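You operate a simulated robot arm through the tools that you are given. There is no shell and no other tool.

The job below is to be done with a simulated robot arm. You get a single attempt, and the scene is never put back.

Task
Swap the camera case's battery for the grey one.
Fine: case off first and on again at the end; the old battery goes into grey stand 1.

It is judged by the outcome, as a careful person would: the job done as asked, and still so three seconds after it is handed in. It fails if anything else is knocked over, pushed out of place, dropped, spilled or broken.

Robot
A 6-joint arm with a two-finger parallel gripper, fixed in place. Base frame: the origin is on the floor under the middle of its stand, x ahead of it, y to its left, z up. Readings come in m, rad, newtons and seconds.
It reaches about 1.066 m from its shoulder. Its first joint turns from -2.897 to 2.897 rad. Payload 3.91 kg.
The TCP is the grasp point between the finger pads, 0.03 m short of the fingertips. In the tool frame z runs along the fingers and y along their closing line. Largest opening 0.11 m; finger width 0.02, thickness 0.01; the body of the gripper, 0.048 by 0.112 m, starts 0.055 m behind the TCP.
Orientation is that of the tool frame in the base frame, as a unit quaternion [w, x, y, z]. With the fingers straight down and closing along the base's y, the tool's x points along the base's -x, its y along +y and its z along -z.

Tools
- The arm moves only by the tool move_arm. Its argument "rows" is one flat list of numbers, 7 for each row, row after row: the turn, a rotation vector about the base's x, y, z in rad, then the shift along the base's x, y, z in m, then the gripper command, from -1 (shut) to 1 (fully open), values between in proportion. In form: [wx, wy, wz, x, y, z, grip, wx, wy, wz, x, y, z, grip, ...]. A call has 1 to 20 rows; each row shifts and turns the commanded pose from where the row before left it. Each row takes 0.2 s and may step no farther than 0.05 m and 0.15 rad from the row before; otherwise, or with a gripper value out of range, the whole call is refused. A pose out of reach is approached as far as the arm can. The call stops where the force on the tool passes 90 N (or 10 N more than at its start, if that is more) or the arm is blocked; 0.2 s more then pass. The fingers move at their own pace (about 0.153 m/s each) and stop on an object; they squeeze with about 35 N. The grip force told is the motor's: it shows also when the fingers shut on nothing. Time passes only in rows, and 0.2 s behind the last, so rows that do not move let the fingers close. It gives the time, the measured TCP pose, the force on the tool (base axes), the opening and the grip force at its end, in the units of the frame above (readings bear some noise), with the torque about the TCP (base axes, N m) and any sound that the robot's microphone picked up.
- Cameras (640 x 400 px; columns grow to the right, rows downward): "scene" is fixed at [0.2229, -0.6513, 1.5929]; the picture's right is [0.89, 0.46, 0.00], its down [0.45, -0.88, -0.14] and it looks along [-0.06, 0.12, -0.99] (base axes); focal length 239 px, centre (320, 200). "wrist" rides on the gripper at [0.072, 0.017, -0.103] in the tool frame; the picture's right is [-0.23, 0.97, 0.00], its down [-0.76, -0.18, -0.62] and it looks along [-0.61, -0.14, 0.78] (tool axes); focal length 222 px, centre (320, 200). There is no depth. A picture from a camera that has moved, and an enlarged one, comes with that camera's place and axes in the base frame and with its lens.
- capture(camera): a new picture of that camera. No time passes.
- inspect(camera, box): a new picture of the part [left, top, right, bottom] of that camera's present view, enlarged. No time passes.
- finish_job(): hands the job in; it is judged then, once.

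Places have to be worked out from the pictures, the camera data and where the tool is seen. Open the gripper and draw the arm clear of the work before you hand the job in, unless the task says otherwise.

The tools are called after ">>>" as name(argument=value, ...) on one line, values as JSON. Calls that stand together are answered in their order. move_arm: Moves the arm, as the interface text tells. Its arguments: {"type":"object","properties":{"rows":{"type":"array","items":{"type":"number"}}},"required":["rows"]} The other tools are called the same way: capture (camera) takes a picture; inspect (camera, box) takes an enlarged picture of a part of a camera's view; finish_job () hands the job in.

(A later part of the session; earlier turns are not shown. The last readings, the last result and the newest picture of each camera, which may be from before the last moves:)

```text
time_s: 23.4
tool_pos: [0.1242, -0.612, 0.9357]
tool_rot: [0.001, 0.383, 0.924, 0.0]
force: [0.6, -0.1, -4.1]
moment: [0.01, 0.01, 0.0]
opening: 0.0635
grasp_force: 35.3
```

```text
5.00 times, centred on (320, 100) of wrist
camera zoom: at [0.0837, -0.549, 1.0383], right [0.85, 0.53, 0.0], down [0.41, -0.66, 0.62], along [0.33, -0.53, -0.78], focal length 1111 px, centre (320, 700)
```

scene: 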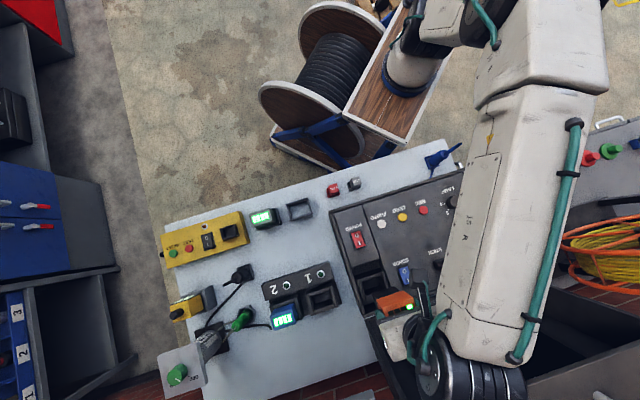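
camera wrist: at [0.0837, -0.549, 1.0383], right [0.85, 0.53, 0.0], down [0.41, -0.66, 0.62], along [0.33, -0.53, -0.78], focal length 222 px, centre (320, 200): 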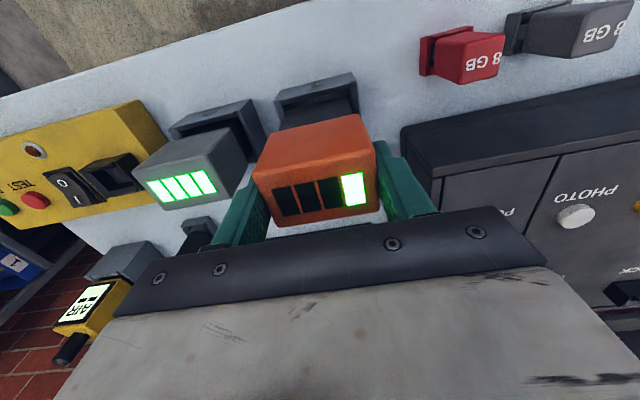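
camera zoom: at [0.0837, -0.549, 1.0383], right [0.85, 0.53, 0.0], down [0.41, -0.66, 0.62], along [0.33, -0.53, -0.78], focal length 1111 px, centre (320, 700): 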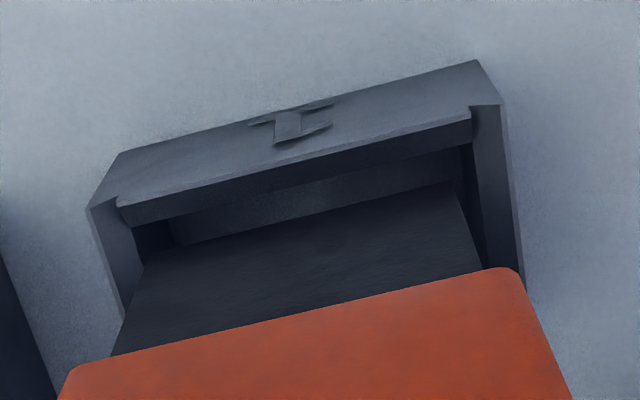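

The body lines up with the stand opening to within ~1 mm, with a few millimetres of clearance all round. Lowering it in, slowing near the bottom.

>>> move_arm(rows=[0, 0, 0, 0.0004, -0.0004, -0.007, -1, 0, 0, 0, 0, 0, -0.007, -1, 0, 0, 0, 0, 0, -0.007, -1, 0, 0, 0, 0, 0, -0.007, -1, 0, 0, 0, 0, 0, -0.006, -1, 0, 0, 0, 0, 0, -0.003, -1])

>>> inspect(camera="wrist", box=[220, 40, 420, 240])

```text
time_s: 24.8
tool_pos: [0.1245, -0.6121, 0.8982]
tool_rot: [-0.001, 0.383, 0.924, 0.0]
force: [-0.6, 0.7, -3.4]
moment: [0.01, -0.01, -0.02]
opening: 0.0638
grasp_force: 34.9
```

```text
2.00 times, centred on (320, 140) of wrist
camera zoom: at [0.084, -0.5494, 1.0009], right [0.85, 0.53, 0.0], down [0.41, -0.66, 0.62], along [0.33, -0.53, -0.78], focal length 444 px, centre (320, 320)
```

zoom: 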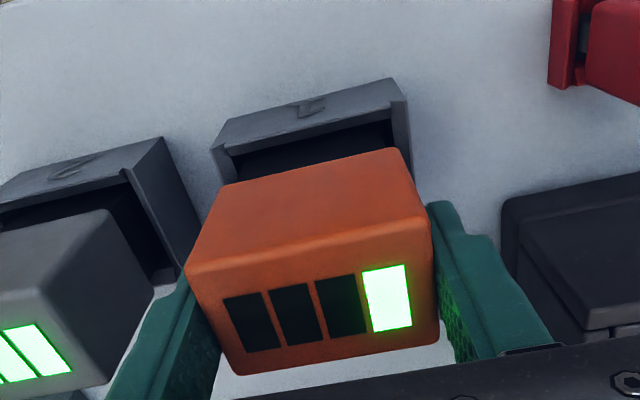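

Going in freely (force is just the weight). Continuing with 2 mm and then 1 mm steps to find the bottom.

>>> move_arm(rows=[0, 0, 0, 0, 0, -0.002, -1, 0, 0, 0, 0, 0, -0.002, -1, 0, 0, 0, 0, 0, -0.001, -1, 0, 0, 0, 0, 0, -0.001, -1])

```text
time_s: 25.8
tool_pos: [0.1239, -0.6131, 0.8923]
tool_rot: [-0.001, 0.382, 0.924, 0.0]
force: [0.7, 0.7, -3.8]
moment: [0.01, 0.0, -0.02]
opening: 0.064
grasp_force: 35.3
```

Still only carrying the weight at z≈0.892; continuing in 1 mm steps.

>>> move_arm(rows=[0, 0, 0, 0, 0, -0.001, -1, 0, 0, 0, 0, 0, -0.001, -1, 0, 0, 0, 0, 0, 0, -1])

```text
time_s: 26.6
tool_pos: [0.1236, -0.6137, 0.891]
tool_rot: [-0.001, 0.382, 0.924, 0.0]
force: [-0.2, 0.1, -3.7]
moment: [-0.02, -0.04, -0.03]
opening: 0.0636
grasp_force: 34.5
```

Not bottomed yet; two more 1 mm steps.

>>> move_arm(rows=[0, 0, 0, 0, 0, -0.001, -1, 0, 0, 0, 0, 0, -0.001, -1, 0, 0, 0, 0, 0, 0, -1])

>>> inspect(camera="wrist", box=[120, 60, 420, 240])

```text
time_s: 27.4
tool_pos: [0.1244, -0.613, 0.8921]
tool_rot: [0.0, 0.383, 0.924, 0.0]
force: [-1.7, 5.2, 14.2]
moment: [0.94, -0.05, 0.06]
opening: 0.0635
grasp_force: 35.3
```

```text
2.13 times, centred on (270, 150) of wrist
camera zoom: at [0.0845, -0.5492, 0.993], right [0.85, 0.53, 0.0], down [0.41, -0.66, 0.62], along [0.33, -0.53, -0.78], focal length 474 px, centre (427, 307)
```

zoom: 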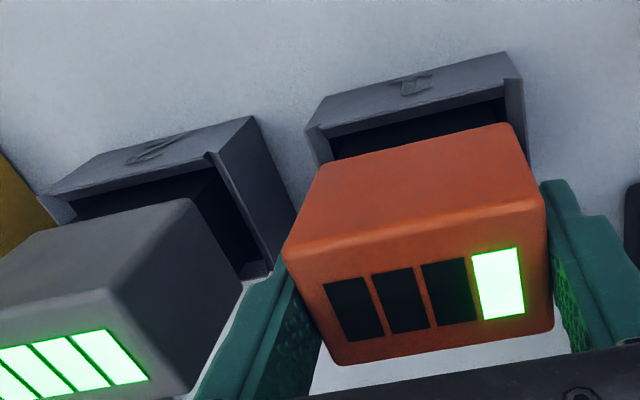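

It has bottomed at TCP z≈0.890, as expected for the seat height. I'll ease the preload and open the fingers part-way.

>>> move_arm(rows=[0, 0, 0, 0, 0, 0.0012, -1, 0, 0, 0, 0, 0, 0, 0.5, 0, 0, 0, 0, 0, 0, 0.5, 0, 0, 0, 0, 0, 0, 0.5])

>>> inspect(camera="wrist", box=[120, 60, 420, 240])

```text
time_s: 28.4
tool_pos: [0.1249, -0.6121, 0.8914]
tool_rot: [0.0, 0.384, 0.924, 0.0]
force: [-0.6, -0.4, 0.1]
moment: [-0.02, 0.01, -0.01]
opening: 0.0825
grasp_force: 0.1
```

```text
2.13 times, centred on (270, 150) of wrist
camera zoom: at [0.0848, -0.5495, 0.9935], right [0.85, 0.53, 0.0], down [0.41, -0.66, 0.62], along [0.33, -0.53, -0.78], focal length 474 px, centre (427, 307)
```

zoom: 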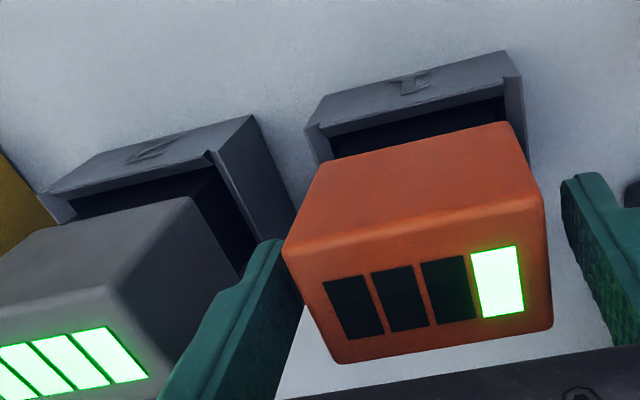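

The battery stands in stand 1 by itself. Retreating straight up.

>>> move_arm(rows=[0, 0, 0, 0, 0, 0.015, 0.5, 0, 0, 0, 0, 0, 0.03, 0.5, 0, 0, 0, 0, 0, 0.04, 0.5, 0, 0, 0, 0, 0, 0.045, 0.6, 0, 0, 0, 0, 0, 0.04, 0.64, 0, 0, 0, 0, 0, 0, 0.64])

>>> capture(camera="wrist")

>>> inspect(camera="wrist", box=[200, 30, 400, 150])

>>> capture(camera="scene")

```text
time_s: 29.8
tool_pos: [0.125, -0.61, 1.0608]
tool_rot: [0.0, 0.383, 0.924, 0.0]
force: [0.7, 0.3, -0.2]
moment: [-0.01, 0.0, 0.0]
opening: 0.0903
grasp_force: 0.0
```

```text
taken
camera wrist: at [0.0848, -0.5473, 1.1631], right [0.85, 0.53, 0.0], down [0.41, -0.66, 0.62], along [0.33, -0.53, -0.78], focal length 222 px, centre (320, 200)
```

wrist: 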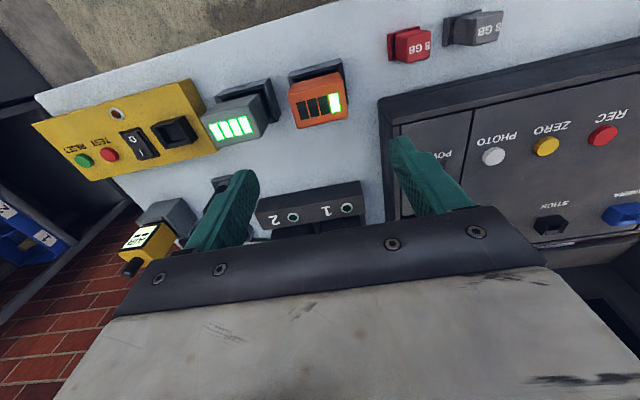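

```text
3.20 times, centred on (300, 90) of wrist
camera zoom: at [0.0848, -0.5473, 1.1631], right [0.85, 0.53, 0.0], down [0.41, -0.66, 0.62], along [0.33, -0.53, -0.78], focal length 711 px, centre (384, 552)
```

zoom: 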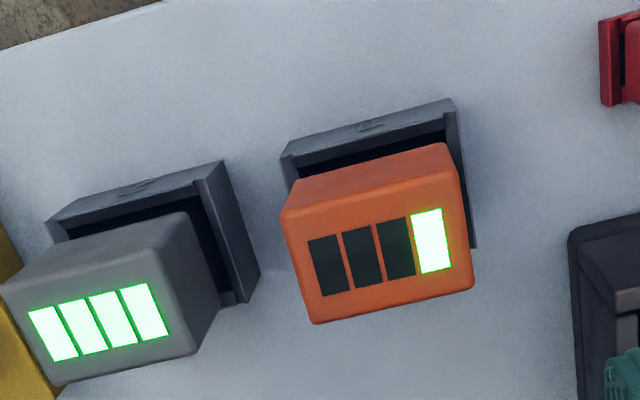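

```text
taken
```

scene: 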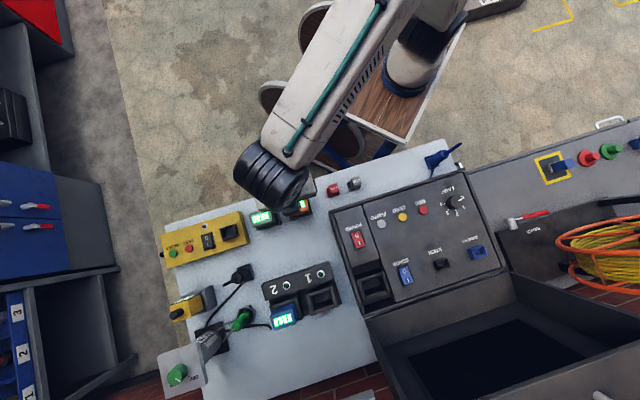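

Orange is well seated in stand 1. Next I'll hover over the grey battery in stand 2 and measure it.

>>> move_arm(rows=[0, 0, 0, -0.027, -0.027, 0, 0.64, 0, 0, 0, -0.027, -0.027, 0, 0.64, 0, 0, 0, -0.026, -0.026, 0, 0.64, 0, 0, 0, 0, 0, 0, 0.64, 0, 0, 0, 0, 0, 0, 0.64])

>>> inspect(camera="wrist", box=[240, 40, 400, 160])

>>> capture(camera="wrist")

```text
time_s: 31.0
tool_pos: [0.0446, -0.6917, 1.0595]
tool_rot: [-0.001, 0.383, 0.924, 0.0]
force: [0.1, 0.8, 0.1]
moment: [-0.02, -0.07, 0.0]
opening: 0.09
grasp_force: 0.0
```

```text
3.33 times, centred on (320, 100) of wrist
camera zoom: at [0.0049, -0.6289, 1.162], right [0.85, 0.53, 0.0], down [0.41, -0.66, 0.62], along [0.33, -0.53, -0.78], focal length 740 px, centre (320, 533)
```

zoom: 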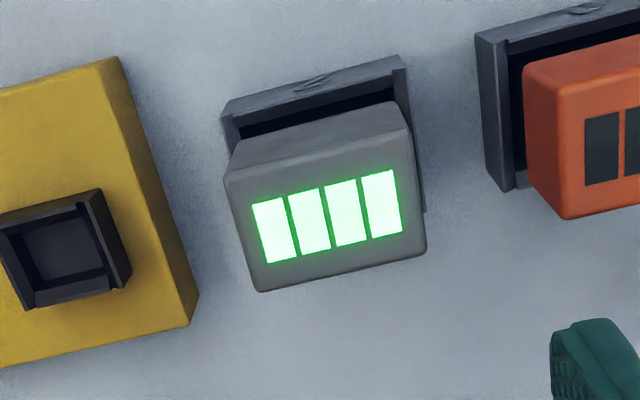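

```text
taken
camera wrist: at [0.0049, -0.6289, 1.162], right [0.85, 0.53, 0.0], down [0.41, -0.66, 0.62], along [0.33, -0.53, -0.78], focal length 222 px, centre (320, 200)
```

wrist: 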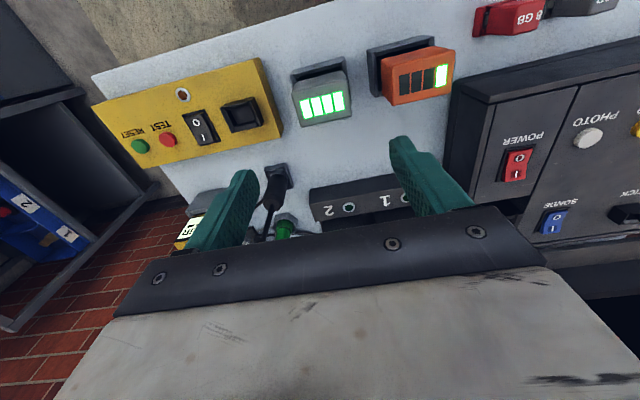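

The grey battery top is the same size (62×39 mm), centred at about (0.0465,-0.6906), yaw 45°. I'll correct and descend to just above it, then re-check.

>>> move_arm(rows=[0, 0, 0, 0.0014, 0.0006, -0.03, 0.64, 0, 0, 0, 0.0013, 0.0006, -0.04, 0.64, 0, 0, 0, 0, 0, -0.03, 0.64, 0, 0, 0, 0, 0, -0.012, 0.64, 0, 0, 0, 0, 0, 0, 0.64])

>>> inspect(camera="wrist", box=[200, 60, 440, 240])

```text
time_s: 32.2
tool_pos: [0.047, -0.6916, 0.9476]
tool_rot: [0.0, 0.382, 0.924, 0.0]
force: [-0.3, 0.0, 0.3]
moment: [-0.01, 0.0, -0.02]
opening: 0.0905
grasp_force: 0.1
```

```text
2.22 times, centred on (320, 150) of wrist
camera zoom: at [0.0071, -0.6291, 1.0494], right [0.85, 0.53, 0.0], down [0.41, -0.66, 0.62], along [0.33, -0.53, -0.78], focal length 494 px, centre (320, 311)
```

zoom: 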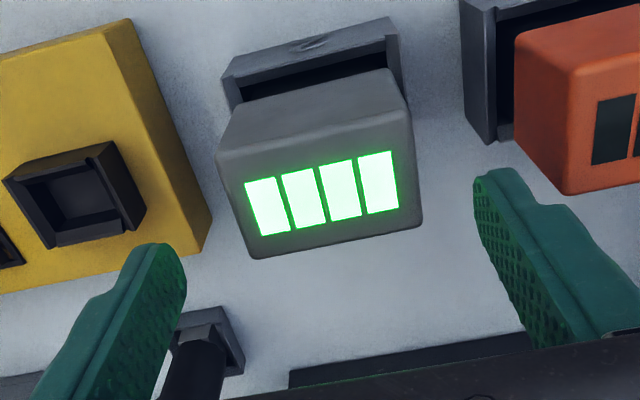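

The grey battery is ~1.3 mm off along the closing line only. Correct, descend to the matching grip height (TCP z≈0.890), and close.

>>> move_arm(rows=[0, 0, 0, 0.0009, 0.001, -0.02, 0.64, 0, 0, 0, 0, 0, -0.02, 0.64, 0, 0, 0, 0, 0, -0.012, 0.64, 0, 0, 0, 0, 0, -0.0044, 0.64, 0, 0, 0, 0, 0, 0, 0.64])

>>> capture(camera="wrist")

```text
time_s: 33.4
tool_pos: [0.046, -0.6913, 0.8909]
tool_rot: [0.0, 0.382, 0.924, 0.0]
force: [0.5, -0.5, 0.6]
moment: [0.01, 0.0, 0.0]
opening: 0.0902
grasp_force: 0.0
```

```text
taken
camera wrist: at [0.0069, -0.6279, 0.9938], right [0.85, 0.53, 0.0], down [0.41, -0.66, 0.62], along [0.33, -0.53, -0.78], focal length 222 px, centre (320, 200)
```

wrist: 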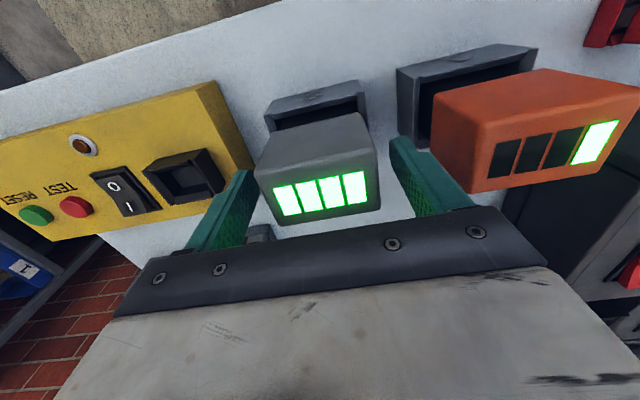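

Fingers straddle the grey battery, clear of the orange one. Closing.

>>> move_arm(rows=[0, 0, 0, 0, 0, 0, 0.2, 0, 0, 0, 0, 0, 0, -1, 0, 0, 0, 0, 0, 0, -1, 0, 0, 0, 0, 0, 0, -1])

>>> inspect(camera="wrist", box=[220, 40, 420, 240])

```text
time_s: 34.4
tool_pos: [0.0459, -0.6909, 0.8916]
tool_rot: [0.0, 0.382, 0.924, 0.001]
force: [-0.7, -0.6, -0.2]
moment: [-0.11, 0.15, 0.02]
opening: 0.0635
grasp_force: 34.9
```

```text
2.00 times, centred on (320, 140) of wrist
camera zoom: at [0.0068, -0.628, 0.9939], right [0.85, 0.53, 0.0], down [0.41, -0.66, 0.62], along [0.33, -0.53, -0.78], focal length 444 px, centre (320, 320)
```

zoom: 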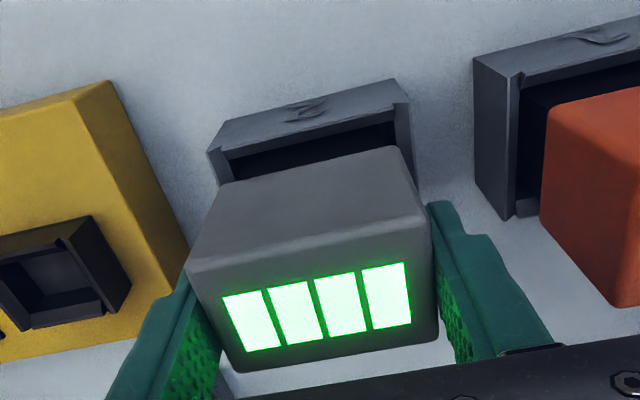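

The grey battery sits in the hand the same way as the orange one did (display and corners within ~2 px). Lifting it straight out.

>>> move_arm(rows=[0, 0, 0, 0, 0, 0.004, -1, 0, 0, 0, 0, 0, 0.007, -1, 0, 0, 0, 0, 0, 0.01, -1, 0, 0, 0, 0, 0, 0.015, -1, 0, 0, 0, 0, 0, 0.02, -1, 0, 0, 0, 0, 0, 0.03, -1, 0, 0, 0, 0, 0, 0.04, -1, 0, 0, 0, 0, 0, 0.045, -1, 0, 0, 0, 0, 0, 0.046, -1, 0, 0, 0, 0, 0, 0, -1])

>>> capture(camera="wrist")

>>> inspect(camera="scene", box=[220, 170, 340, 250])

```text
time_s: 36.6
tool_pos: [0.0474, -0.6906, 1.11]
tool_rot: [0.0, 0.384, 0.923, 0.0]
force: [0.0, 0.6, -4.1]
moment: [0.02, 0.02, -0.04]
opening: 0.064
grasp_force: 34.9
```

```text
taken
camera wrist: at [0.0079, -0.6279, 1.2125], right [0.85, 0.53, 0.0], down [0.41, -0.66, 0.62], along [0.33, -0.53, -0.78], focal length 222 px, centre (320, 200)
```

wrist: 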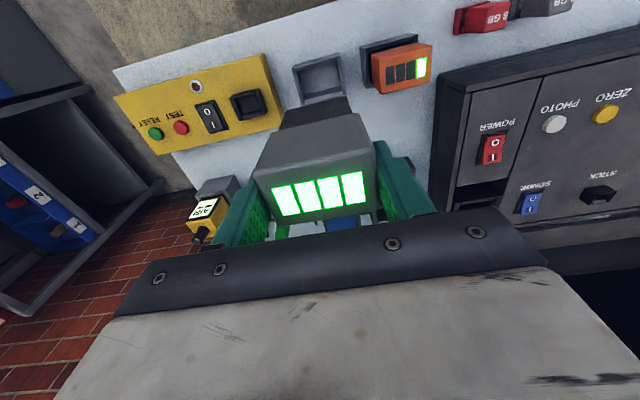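

```text
5.00 times, centred on (280, 210) of scene
camera zoom: at [0.2229, -0.6513, 1.5929], right [0.89, 0.46, 0.0], down [0.45, -0.88, -0.14], along [-0.06, 0.12, -0.99], focal length 1195 px, centre (520, 150)
```

zoom: 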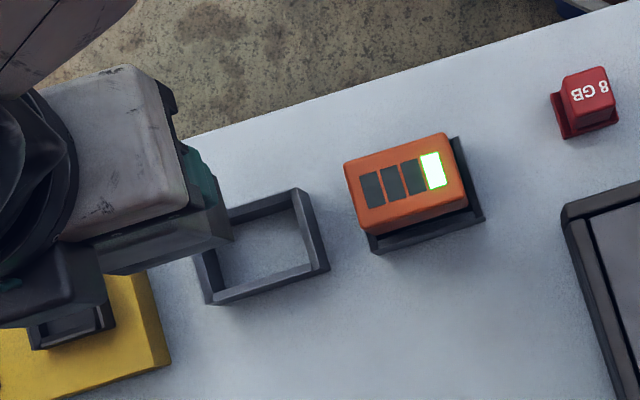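

Grey is out; orange stays put. Carrying grey at height to above the case's battery well.

>>> move_arm(rows=[0, 0, 0, 0.02, -0.001, 0, -1, 0, 0, 0, 0.035, -0.002, 0, -1, 0, 0, 0, 0.04, -0.0025, 0, -1, 0, 0, 0, 0.042, -0.003, 0, -1, 0, 0, 0, 0.042, -0.003, 0, -1, 0, 0, 0, 0.042, -0.003, 0, -1, 0, 0, 0, 0.042, -0.003, 0, -1, 0, 0, 0, 0.04, -0.002, 0, -1, 0, 0, 0, 0.035, -0.002, 0, -1, 0, 0, 0, 0.025, -0.001, 0, -1, 0, 0, 0, 0.0155, -0.001, 0, -1, 0, 0, 0, 0, 0, 0, -1, 0, 0, 0, 0, 0, 0, -1])

>>> inspect(camera="wrist", box=[250, 40, 400, 140])

>>> capture(camera="wrist")

```text
time_s: 39.4
tool_pos: [0.4249, -0.7135, 1.1075]
tool_rot: [0.0, 0.383, 0.924, 0.0]
force: [0.7, 0.4, -4.3]
moment: [0.01, -0.03, 0.01]
opening: 0.0639
grasp_force: 34.7
```

```text
4.00 times, centred on (325, 90) of wrist
camera zoom: at [0.386, -0.6507, 1.21], right [0.85, 0.53, 0.0], down [0.41, -0.66, 0.62], along [0.33, -0.53, -0.78], focal length 888 px, centre (300, 640)
```

zoom: 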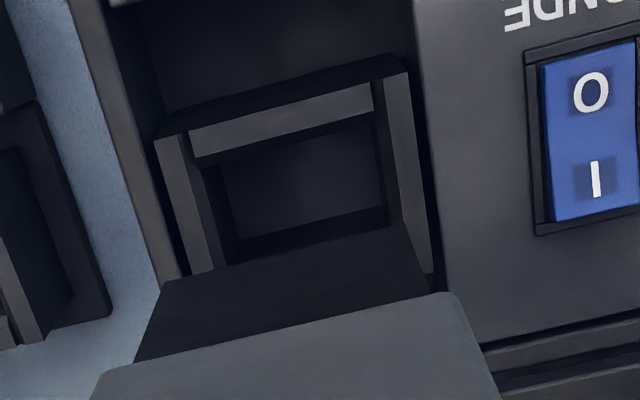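

```text
taken
camera wrist: at [0.386, -0.6507, 1.21], right [0.85, 0.53, 0.0], down [0.41, -0.66, 0.62], along [0.33, -0.53, -0.78], focal length 222 px, centre (320, 200)
```

wrist: 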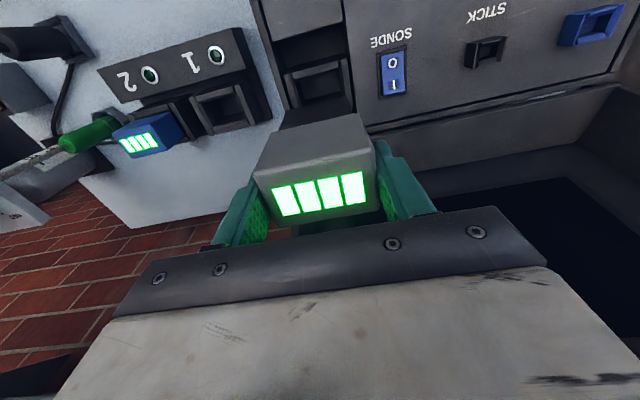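

The view is identical to when the orange came out, so grey is positioned the same. I'll lower to just above the socket rim and re-check.

>>> move_arm(rows=[0, 0, 0, 0.0003, -0.0005, -0.02, -1, 0, 0, 0, 0, 0, -0.03, -1, 0, 0, 0, 0, 0, -0.03, -1, 0, 0, 0, 0, 0, -0.025, -1, 0, 0, 0, 0, 0, -0.017, -1, 0, 0, 0, 0, 0, 0, -1, 0, 0, 0, 0, 0, 0, -1])

>>> inspect(camera="wrist", box=[260, 60, 380, 140])

```text
time_s: 41.0
tool_pos: [0.4271, -0.7132, 0.9878]
tool_rot: [0.0, 0.382, 0.924, 0.0]
force: [0.3, 1.2, -4.3]
moment: [0.0, -0.01, -0.03]
opening: 0.0637
grasp_force: 34.8
```

```text
5.00 times, centred on (320, 100) of wrist
camera zoom: at [0.3866, -0.6499, 1.0895], right [0.85, 0.53, 0.0], down [0.41, -0.66, 0.62], along [0.33, -0.53, -0.78], focal length 1111 px, centre (320, 700)
```

zoom: 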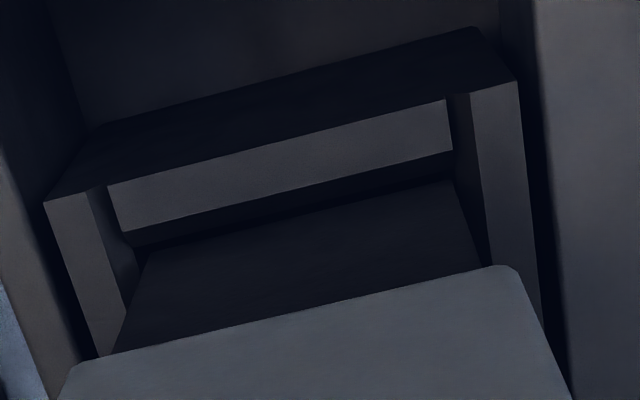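

Nearly aligned; by the readings I'm about 1 mm off the pose where the orange was seated. I'll correct that and lower gently into the socket, watching the force.

>>> move_arm(rows=[0, 0, 0, -0.0003, -0.0013, -0.004, -1, 0, 0, 0, 0, 0, -0.005, -1, 0, 0, 0, 0, 0, -0.005, -1, 0, 0, 0, 0, 0, -0.004, -1, 0, 0, 0, 0, 0, 0, -1])

>>> inspect(camera="wrist", box=[260, 60, 380, 140])

```text
time_s: 42.2
tool_pos: [0.4269, -0.7154, 0.9681]
tool_rot: [0.0, 0.383, 0.924, 0.0]
force: [0.2, -0.6, -4.6]
moment: [0.04, -0.04, 0.0]
opening: 0.0637
grasp_force: 35.1
```

```text
5.00 times, centred on (320, 100) of wrist
camera zoom: at [0.3861, -0.6523, 1.0708], right [0.85, 0.53, 0.0], down [0.41, -0.66, 0.62], along [0.33, -0.53, -0.78], focal length 1111 px, centre (320, 700)
```

zoom: 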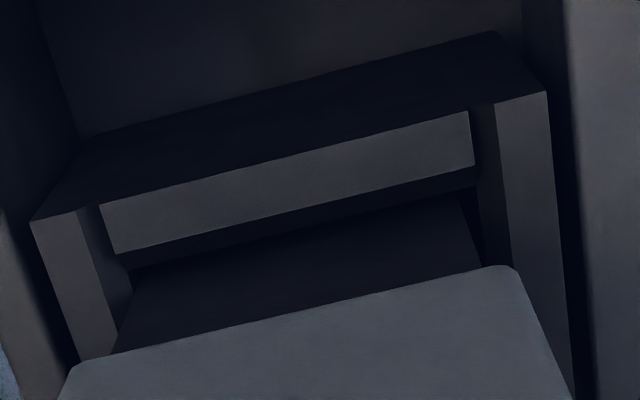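

No contact and the body is tracking inside the socket walls. Applying a half-millimetre trim and continuing down in small steps.

>>> move_arm(rows=[0, 0, 0, 0.0002, 0.0005, -0.004, -1, 0, 0, 0, 0, 0, -0.004, -1, 0, 0, 0, 0, 0, -0.004, -1, 0, 0, 0, 0, 0, 0, -1])

>>> inspect(camera="wrist", box=[240, 60, 400, 180])

```text
time_s: 43.2
tool_pos: [0.4263, -0.7157, 0.9569]
tool_rot: [-0.001, 0.383, 0.924, 0.0]
force: [0.7, 1.0, -4.2]
moment: [0.02, -0.01, 0.02]
opening: 0.0638
grasp_force: 35.1
```

```text
3.33 times, centred on (320, 120) of wrist
camera zoom: at [0.3866, -0.6519, 1.0589], right [0.85, 0.53, 0.0], down [0.41, -0.66, 0.62], along [0.33, -0.53, -0.78], focal length 740 px, centre (320, 467)
```

zoom: 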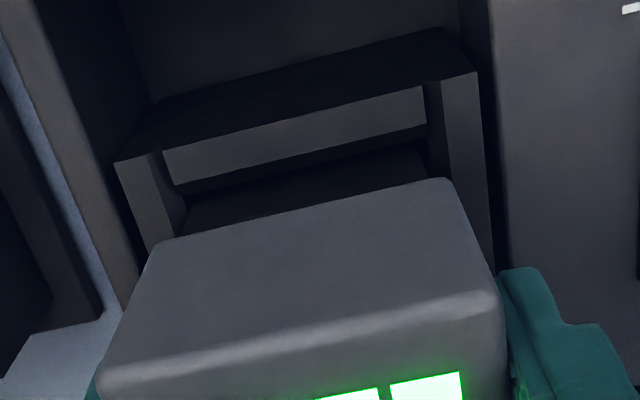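

Still free. Continuing down 16 mm in small steps.

>>> move_arm(rows=[0, 0, 0, 0, 0, -0.004, -1, 0, 0, 0, 0, 0, -0.004, -1, 0, 0, 0, 0, 0, -0.004, -1, 0, 0, 0, 0, 0, -0.004, -1, 0, 0, 0, 0, 0, 0, -1])

>>> inspect(camera="wrist", box=[220, 60, 420, 240])

```text
time_s: 44.4
tool_pos: [0.427, -0.716, 0.9407]
tool_rot: [0.0, 0.382, 0.924, 0.0]
force: [-0.7, 0.3, -4.2]
moment: [-0.01, -0.02, 0.0]
opening: 0.0639
grasp_force: 34.7
```

```text
2.22 times, centred on (320, 150) of wrist
camera zoom: at [0.3873, -0.652, 1.0431], right [0.85, 0.53, 0.0], down [0.41, -0.66, 0.62], along [0.33, -0.53, -0.78], focal length 494 px, centre (320, 311)
```

zoom: 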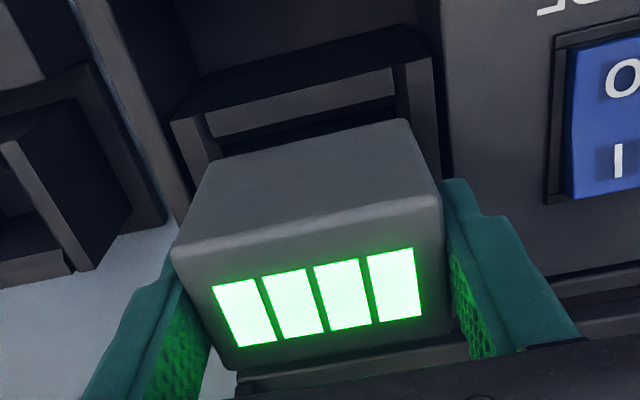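

Still free at z≈0.940; the seat should be near 0.932. Approaching it in 2 mm then 1 mm steps.

>>> move_arm(rows=[0, 0, 0, 0, 0, -0.002, -1, 0, 0, 0, 0, 0, -0.002, -1, 0, 0, 0, 0, 0, -0.001, -1, 0, 0, 0, 0, 0, -0.001, -1, 0, 0, 0, 0, 0, 0, -1])

```text
time_s: 45.6
tool_pos: [0.4269, -0.7148, 0.9352]
tool_rot: [0.0, 0.383, 0.924, 0.0]
force: [0.4, 3.7, 3.4]
moment: [0.42, 0.05, -0.01]
opening: 0.064
grasp_force: 34.8
```

A light contact is starting (≈8 N) near the expected depth. Checking the picture before pressing on.

>>> inspect(camera="wrist", box=[220, 60, 420, 240])

>>> move_arm(rows=[0, 0, 0, 0, 0, -0.001, -1, 0, 0, 0, 0, 0, 0, -1])

```text
2.22 times, centred on (320, 150) of wrist
camera zoom: at [0.3864, -0.6516, 1.0373], right [0.85, 0.53, 0.0], down [0.41, -0.66, 0.62], along [0.33, -0.53, -0.78], focal length 494 px, centre (320, 311)
```

zoom: 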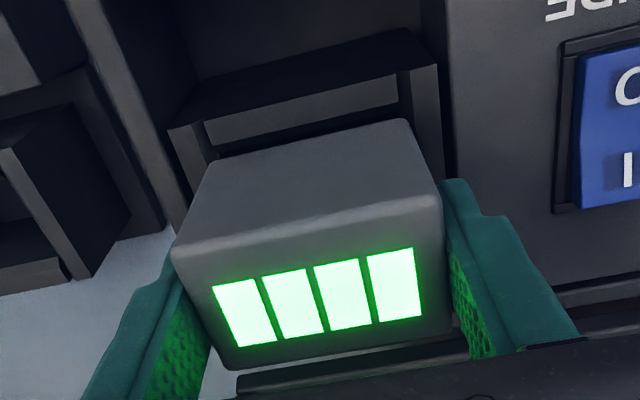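

```text
time_s: 46.2
tool_pos: [0.4261, -0.7139, 0.9345]
tool_rot: [0.001, 0.382, 0.924, 0.0]
force: [0.4, 7.4, 16.5]
moment: [1.05, 0.11, -0.08]
opening: 0.064
grasp_force: 35.2
```

>>> capture(camera="wrist")

>>> inspect(camera="scene", box=[310, 200, 470, 340])

```text
taken
camera wrist: at [0.3863, -0.6515, 1.0372], right [0.85, 0.53, 0.0], down [0.41, -0.66, 0.62], along [0.33, -0.53, -0.78], focal length 222 px, centre (320, 200)
```

wrist: 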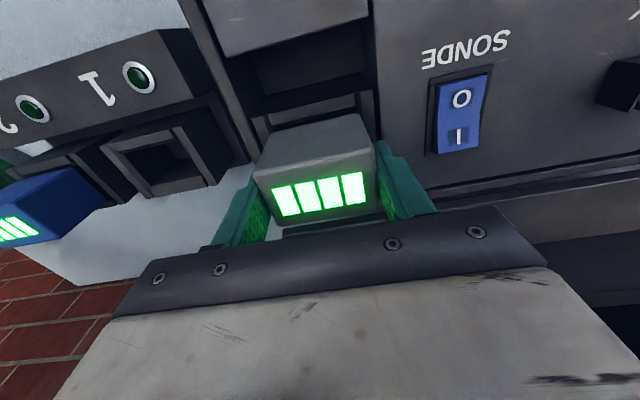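

```text
2.86 times, centred on (390, 270) of scene
camera zoom: at [0.2229, -0.6513, 1.5929], right [0.89, 0.46, 0.0], down [0.45, -0.88, -0.14], along [-0.06, 0.12, -0.99], focal length 683 px, centre (120, 0)
```

zoom: 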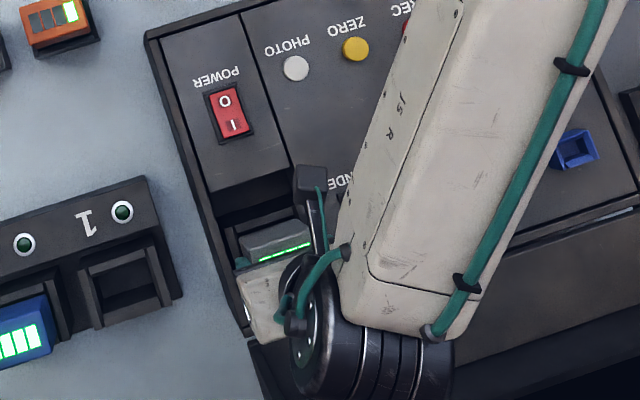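

The grey battery is about 1–2 mm short of the orange's seated height with light resistance. I'll press a little further in half-millimetre steps.

>>> move_arm(rows=[0, 0, 0, 0, 0, -0.0007, -1, 0, 0, 0, 0, 0, -0.0007, -1, 0, 0, 0, 0, 0, 0, -1])

>>> inspect(camera="wrist", box=[220, 60, 420, 240])

```text
time_s: 47.0
tool_pos: [0.4266, -0.7153, 0.9357]
tool_rot: [0.001, 0.383, 0.924, -0.002]
force: [0.4, 3.7, 29.1]
moment: [0.46, -0.1, 0.05]
opening: 0.0639
grasp_force: 35.2
```

```text
2.22 times, centred on (320, 150) of wrist
camera zoom: at [0.3864, -0.6514, 1.0368], right [0.85, 0.53, 0.0], down [0.41, -0.66, 0.63], along [0.33, -0.53, -0.78], focal length 494 px, centre (320, 311)
```

zoom: 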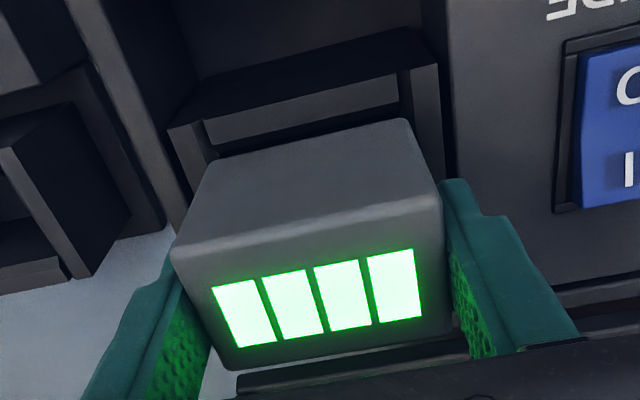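

That is a firm stop (33 N net, no further travel), consistent with being seated. I'll relieve the preload and open the fingers.

>>> move_arm(rows=[0, 0, 0, 0, 0, 0.0018, -1, 0, 0, 0, 0, 0, 0, -1, 0, 0, 0, 0, 0, 0, 0.5, 0, 0, 0, 0, 0, 0, 0.6, 0, 0, 0, 0, 0, 0, 0.64])

>>> inspect(camera="wrist", box=[220, 60, 420, 240])

```text
time_s: 48.2
tool_pos: [0.4259, -0.7158, 0.9341]
tool_rot: [-0.001, 0.383, 0.924, 0.0]
force: [0.3, 0.2, 0.2]
moment: [0.02, 0.01, 0.02]
opening: 0.0902
grasp_force: 0.1
```

```text
2.22 times, centred on (320, 150) of wrist
camera zoom: at [0.3865, -0.6522, 1.0364], right [0.85, 0.53, 0.0], down [0.41, -0.66, 0.62], along [0.33, -0.53, -0.78], focal length 494 px, centre (320, 311)
```

zoom: 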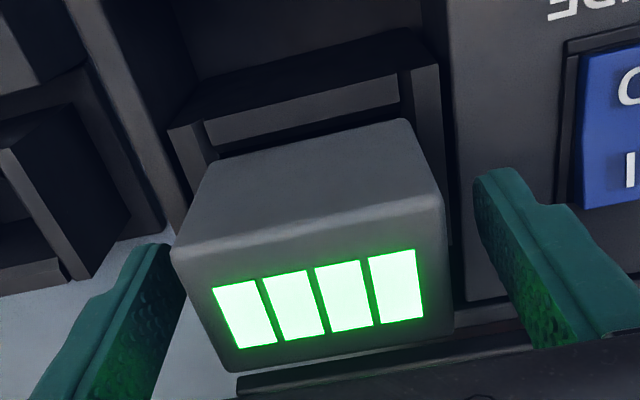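

Battery stays upright in the socket. Lifting straight up to the same viewpoint I used for the orange, to compare the seating.

>>> move_arm(rows=[0, 0, 0, 0, 0, 0.015, 0.64, 0, 0, 0, 0, 0, 0.02, 0.64, 0, 0, 0, 0, 0, 0.021, 0.64, 0, 0, 0, 0, 0, 0, 0.64, 0, 0, 0, 0, 0, 0, 0.64])

>>> inspect(camera="wrist", box=[200, 60, 440, 240])

>>> capture(camera="scene")

```text
time_s: 49.4
tool_pos: [0.4263, -0.716, 0.9906]
tool_rot: [0.0, 0.383, 0.924, 0.0]
force: [0.0, 0.5, -0.4]
moment: [-0.02, -0.03, -0.01]
opening: 0.0902
grasp_force: 0.1
```

```text
2.22 times, centred on (320, 150) of wrist
camera zoom: at [0.3866, -0.6526, 1.0928], right [0.85, 0.53, 0.0], down [0.41, -0.66, 0.62], along [0.33, -0.53, -0.78], focal length 494 px, centre (320, 311)
```

zoom: 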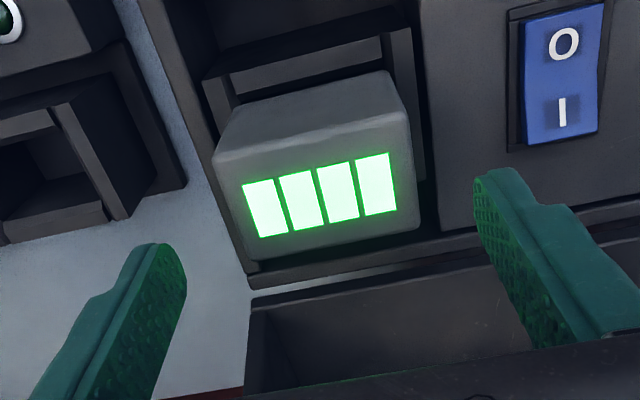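

```text
taken
```

scene: 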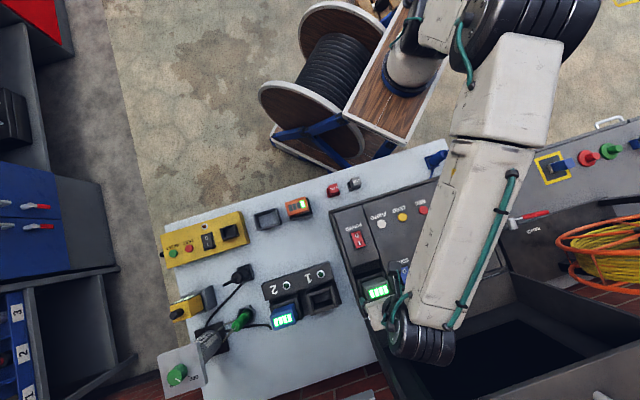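

The grey battery's position relative to the socket rim matches the orange's within about a millimetre. Now I'll rise, close the fingers, and hover over the rocker's I end.

>>> move_arm(rows=[0, 0, 0, 0, 0, 0.04, 0.64, 0, 0, 0, 0, 0, 0.03, 0, 0, 0, 0, -0.03, 0.03, 0, -1, 0, 0, 0, -0.03, 0.03, 0, -1, 0, 0, 0, -0.03, 0.031, 0, -1, 0, 0, 0, 0, 0, 0, -1, 0, 0, 0, 0, 0, 0, -1])

>>> inspect(camera="wrist", box=[260, 40, 380, 140])

>>> inspect(camera="scene", box=[320, 220, 440, 320])

```text
time_s: 51.0
tool_pos: [0.3369, -0.6239, 1.0612]
tool_rot: [0.001, 0.383, 0.924, 0.0]
force: [0.7, 0.1, 0.6]
moment: [0.0, 0.0, -0.02]
opening: 0.0
grasp_force: 34.8
```

```text
4.00 times, centred on (320, 90) of wrist
camera zoom: at [0.2972, -0.5603, 1.164], right [0.85, 0.53, 0.0], down [0.41, -0.66, 0.62], along [0.33, -0.53, -0.78], focal length 888 px, centre (320, 640)
```

zoom: 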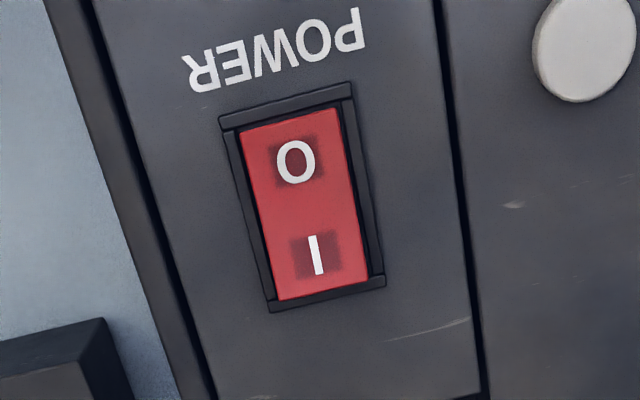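

```text
4.00 times, centred on (380, 270) of scene
camera zoom: at [0.2229, -0.6513, 1.5929], right [0.89, 0.46, 0.0], down [0.45, -0.88, -0.14], along [-0.06, 0.12, -0.99], focal length 956 px, centre (80, -80)
```

zoom: 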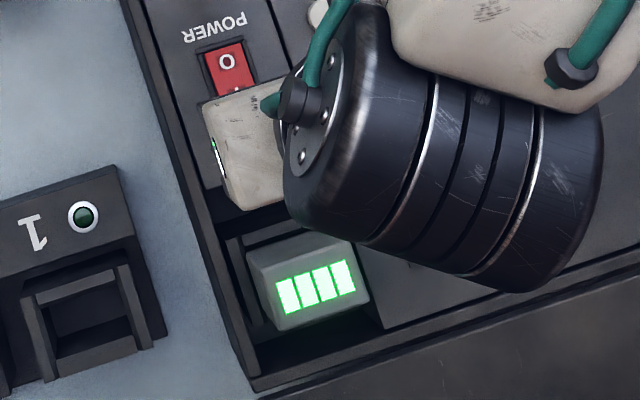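

Grey's display lies at exactly the same image spot as the orange's did. The I half centre is (0.335,-0.624); lowering the closed tips above it.

>>> move_arm(rows=[0, 0, 0, -0.0006, 0, -0.03, -1, 0, 0, 0, 0, 0, -0.04, -1, 0, 0, 0, 0, 0, -0.035, -1, 0, 0, 0, 0, 0, -0.015, -1, 0, 0, 0, 0, 0, -0.015, -1, 0, 0, 0, 0, 0, 0, -1])

>>> inspect(camera="wrist", box=[240, 80, 400, 240])

```text
time_s: 52.4
tool_pos: [0.3361, -0.6242, 0.9254]
tool_rot: [0.0, 0.383, 0.924, 0.0]
force: [-0.2, -1.1, -0.2]
moment: [-0.01, 0.0, -0.01]
opening: 0.0
grasp_force: 34.6
```

```text
2.50 times, centred on (320, 160) of wrist
camera zoom: at [0.296, -0.5609, 1.0273], right [0.85, 0.53, 0.0], down [0.41, -0.66, 0.62], along [0.33, -0.53, -0.78], focal length 555 px, centre (320, 300)
```

zoom: 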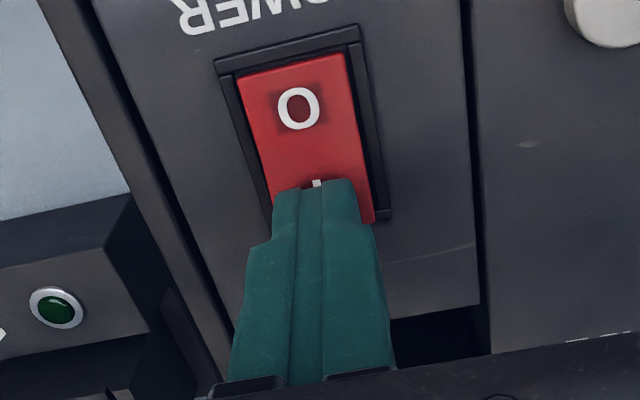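

Tips are lined up over the I half, just above it. Pressing down in small steps.

>>> move_arm(rows=[0, 0, 0, 0, 0, -0.002, -1, 0, 0, 0, 0, 0, -0.002, -1, 0, 0, 0, 0, 0, -0.002, -1, 0, 0, 0, 0, 0, -0.001, -1, 0, 0, 0, 0, 0, 0, -1])

>>> inspect(camera="wrist", box=[240, 80, 400, 240])

>>> inspect(camera="scene", box=[390, 310, 590, 400])

```text
time_s: 53.6
tool_pos: [0.3354, -0.6233, 0.9176]
tool_rot: [0.0, 0.383, 0.924, 0.0]
force: [-0.1, 0.3, -0.3]
moment: [-0.01, 0.04, 0.02]
opening: 0.0
grasp_force: 34.7
```

```text
2.50 times, centred on (320, 160) of wrist
camera zoom: at [0.2956, -0.5609, 1.0207], right [0.85, 0.53, 0.0], down [0.41, -0.66, 0.62], along [0.33, -0.53, -0.78], focal length 555 px, centre (320, 300)
```

zoom: 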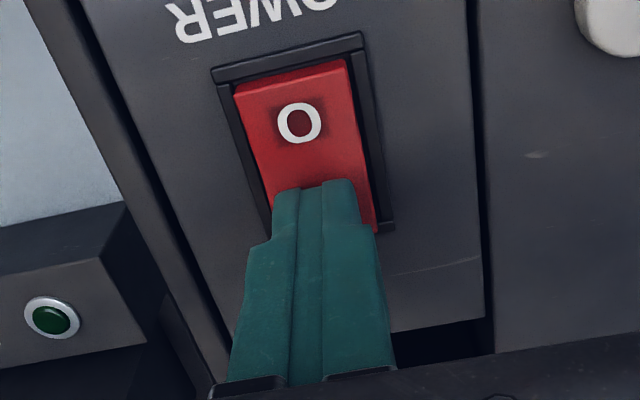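

```text
3.20 times, centred on (490, 355) of scene
camera zoom: at [0.2229, -0.6513, 1.5929], right [0.89, 0.46, 0.0], down [0.45, -0.88, -0.14], along [-0.06, 0.12, -0.99], focal length 765 px, centre (-224, -296)
```

zoom: 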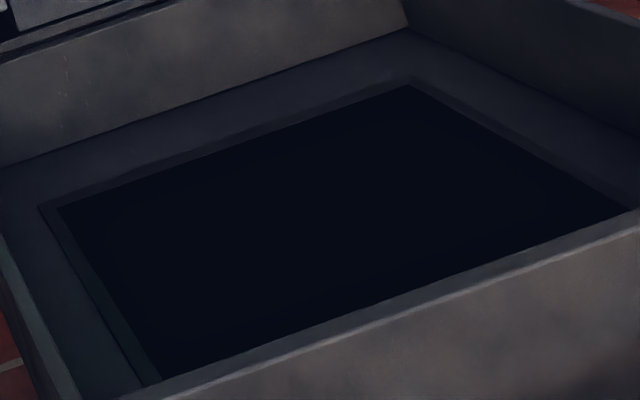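

The rocker is tipping (the O end's edge is showing) but the screen is not lit yet; pressing further in 1 mm steps.

>>> move_arm(rows=[0, 0, 0, 0, 0, -0.001, -1, 0, 0, 0, 0, 0, -0.001, -1, 0, 0, 0, 0, 0, 0, -1])

>>> inspect(camera="wrist", box=[240, 80, 400, 240])

>>> inspect(camera="scene", box=[390, 310, 590, 400])

```text
time_s: 54.4
tool_pos: [0.3364, -0.6229, 0.9178]
tool_rot: [0.0, 0.383, 0.924, -0.002]
force: [4.3, 0.2, 19.2]
moment: [0.13, 0.0, -0.02]
opening: 0.0002
grasp_force: 35.0
```

```text
2.50 times, centred on (320, 160) of wrist
camera zoom: at [0.2957, -0.5607, 1.0201], right [0.85, 0.53, 0.0], down [0.41, -0.66, 0.62], along [0.33, -0.53, -0.78], focal length 555 px, centre (320, 300)
```

zoom: 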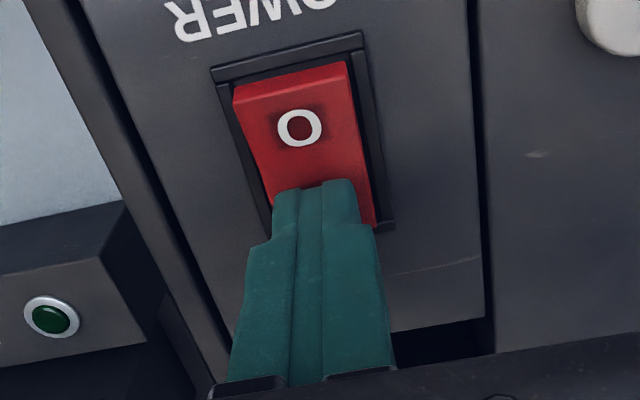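

```text
3.20 times, centred on (490, 355) of scene
camera zoom: at [0.2229, -0.6513, 1.5929], right [0.89, 0.46, 0.0], down [0.45, -0.88, -0.14], along [-0.06, 0.12, -0.99], focal length 765 px, centre (-224, -296)
```

zoom: 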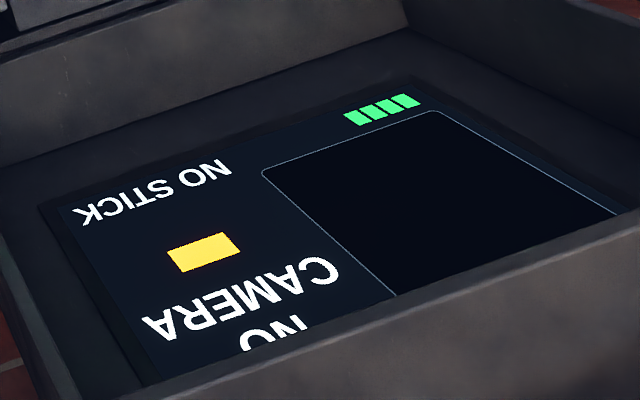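

The screen is lit and shows four green bars, so the case runs on the grey battery. Lifting off the rocker.

>>> move_arm(rows=[0, 0, 0, 0, 0, 0.01, -1, 0, 0, 0, 0, 0, 0.03, -1, 0, 0, 0, 0, 0, 0.045, -1, 0, 0, 0, 0, 0, 0.045, 0, 0, 0, 0, 0, 0, 0.03, 1, 0, 0, 0, 0, 0, 0, 1])

>>> capture(camera="wrist")

>>> inspect(camera="wrist", box=[260, 30, 380, 150])

>>> capture(camera="scene")

```text
time_s: 55.8
tool_pos: [0.3367, -0.6254, 1.0759]
tool_rot: [0.0, 0.382, 0.924, 0.001]
force: [0.4, 0.2, 0.1]
moment: [0.01, 0.01, 0.01]
opening: 0.1103
grasp_force: 0.2
```

```text
taken
camera wrist: at [0.2969, -0.5613, 1.1784], right [0.85, 0.53, 0.0], down [0.41, -0.66, 0.62], along [0.33, -0.53, -0.78], focal length 222 px, centre (320, 200)
```

wrist: 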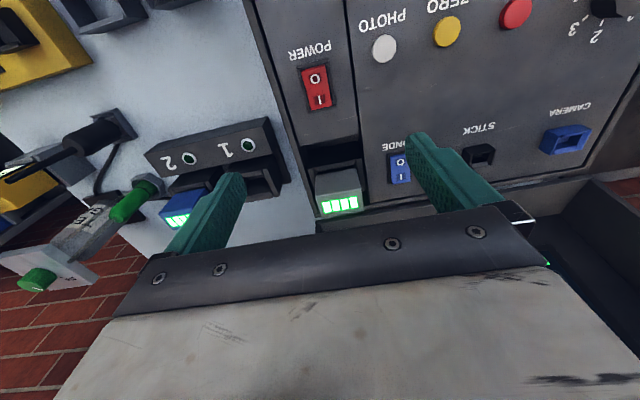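

```text
3.33 times, centred on (320, 90) of wrist
camera zoom: at [0.2969, -0.5613, 1.1784], right [0.85, 0.53, 0.0], down [0.41, -0.66, 0.62], along [0.33, -0.53, -0.78], focal length 740 px, centre (320, 567)
```

zoom: 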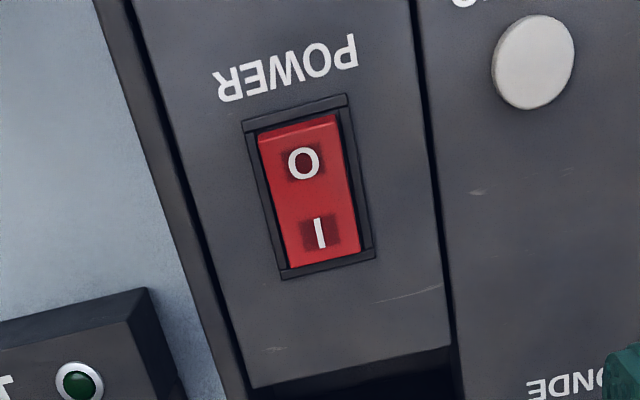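

```text
taken
```

scene: 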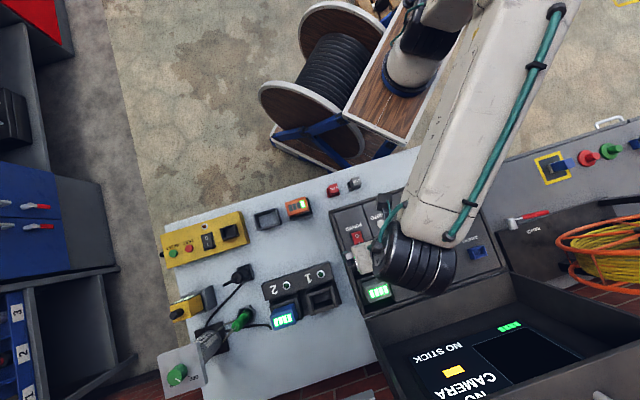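

The rocker stays at I, and the screen shows full charge. I'll draw the arm back to near its starting pose, clear of the work, and make a final check.

>>> move_arm(rows=[0, 0, 0, 0, 0, 0.04, 1, 0, 0, 0, -0.02, 0.01, 0.04, 1, 0, 0, 0, -0.04, 0.02, 0.02, 1, 0, 0, 0, -0.045, 0.02, 0.015, 1, 0, 0, 0, -0.045, 0.02, 0.01, 1, 0, 0, 0, -0.045, 0.02, 0, 1, 0, 0, 0, -0.045, 0.02, 0, 1, 0, 0, 0, -0.045, 0.02, 0, 1, 0, 0, 0, -0.045, 0.02, 0, 1, 0, 0, 0, 0, 0, 0, 1, 0, 0, 0, 0, 0, 0, 1])

>>> capture(camera="scene")

>>> inspect(camera="scene", box=[230, 180, 430, 320])

>>> inspect(camera="scene", box=[390, 310, 590, 400])

```text
refused: row 4 steps farther than a row can; nothing moved
```

```text
taken
```

scene: 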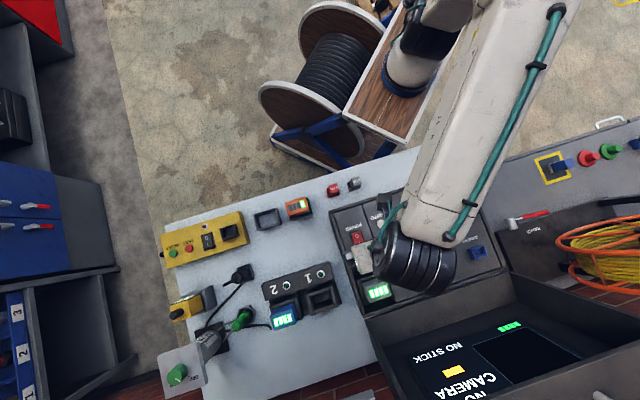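

```text
2.86 times, centred on (330, 250) of scene
camera zoom: at [0.2229, -0.6513, 1.5929], right [0.89, 0.46, 0.0], down [0.45, -0.88, -0.14], along [-0.06, 0.12, -0.99], focal length 683 px, centre (291, 57)
```

zoom: 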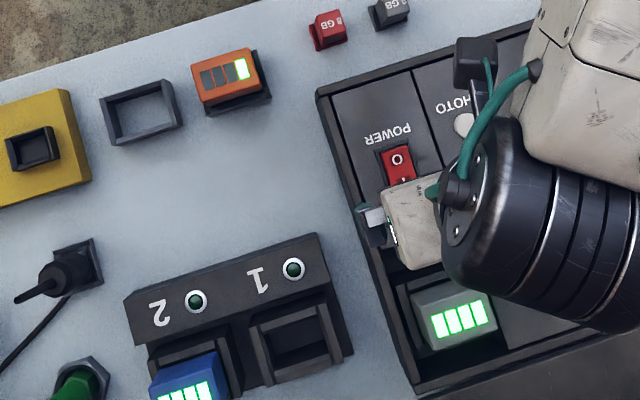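

```text
3.20 times, centred on (490, 355) of scene
camera zoom: at [0.2229, -0.6513, 1.5929], right [0.89, 0.46, 0.0], down [0.45, -0.88, -0.14], along [-0.06, 0.12, -0.99], focal length 765 px, centre (-224, -296)
```

zoom: 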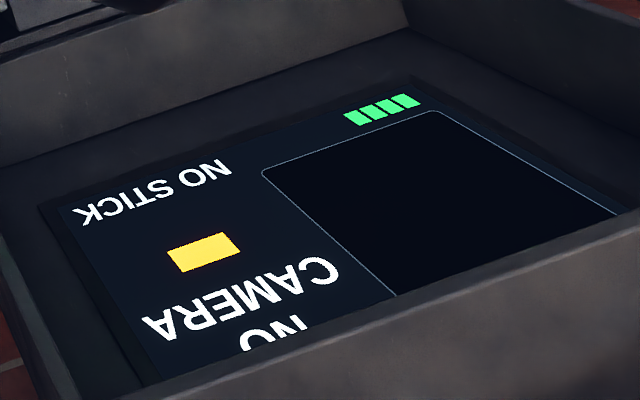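

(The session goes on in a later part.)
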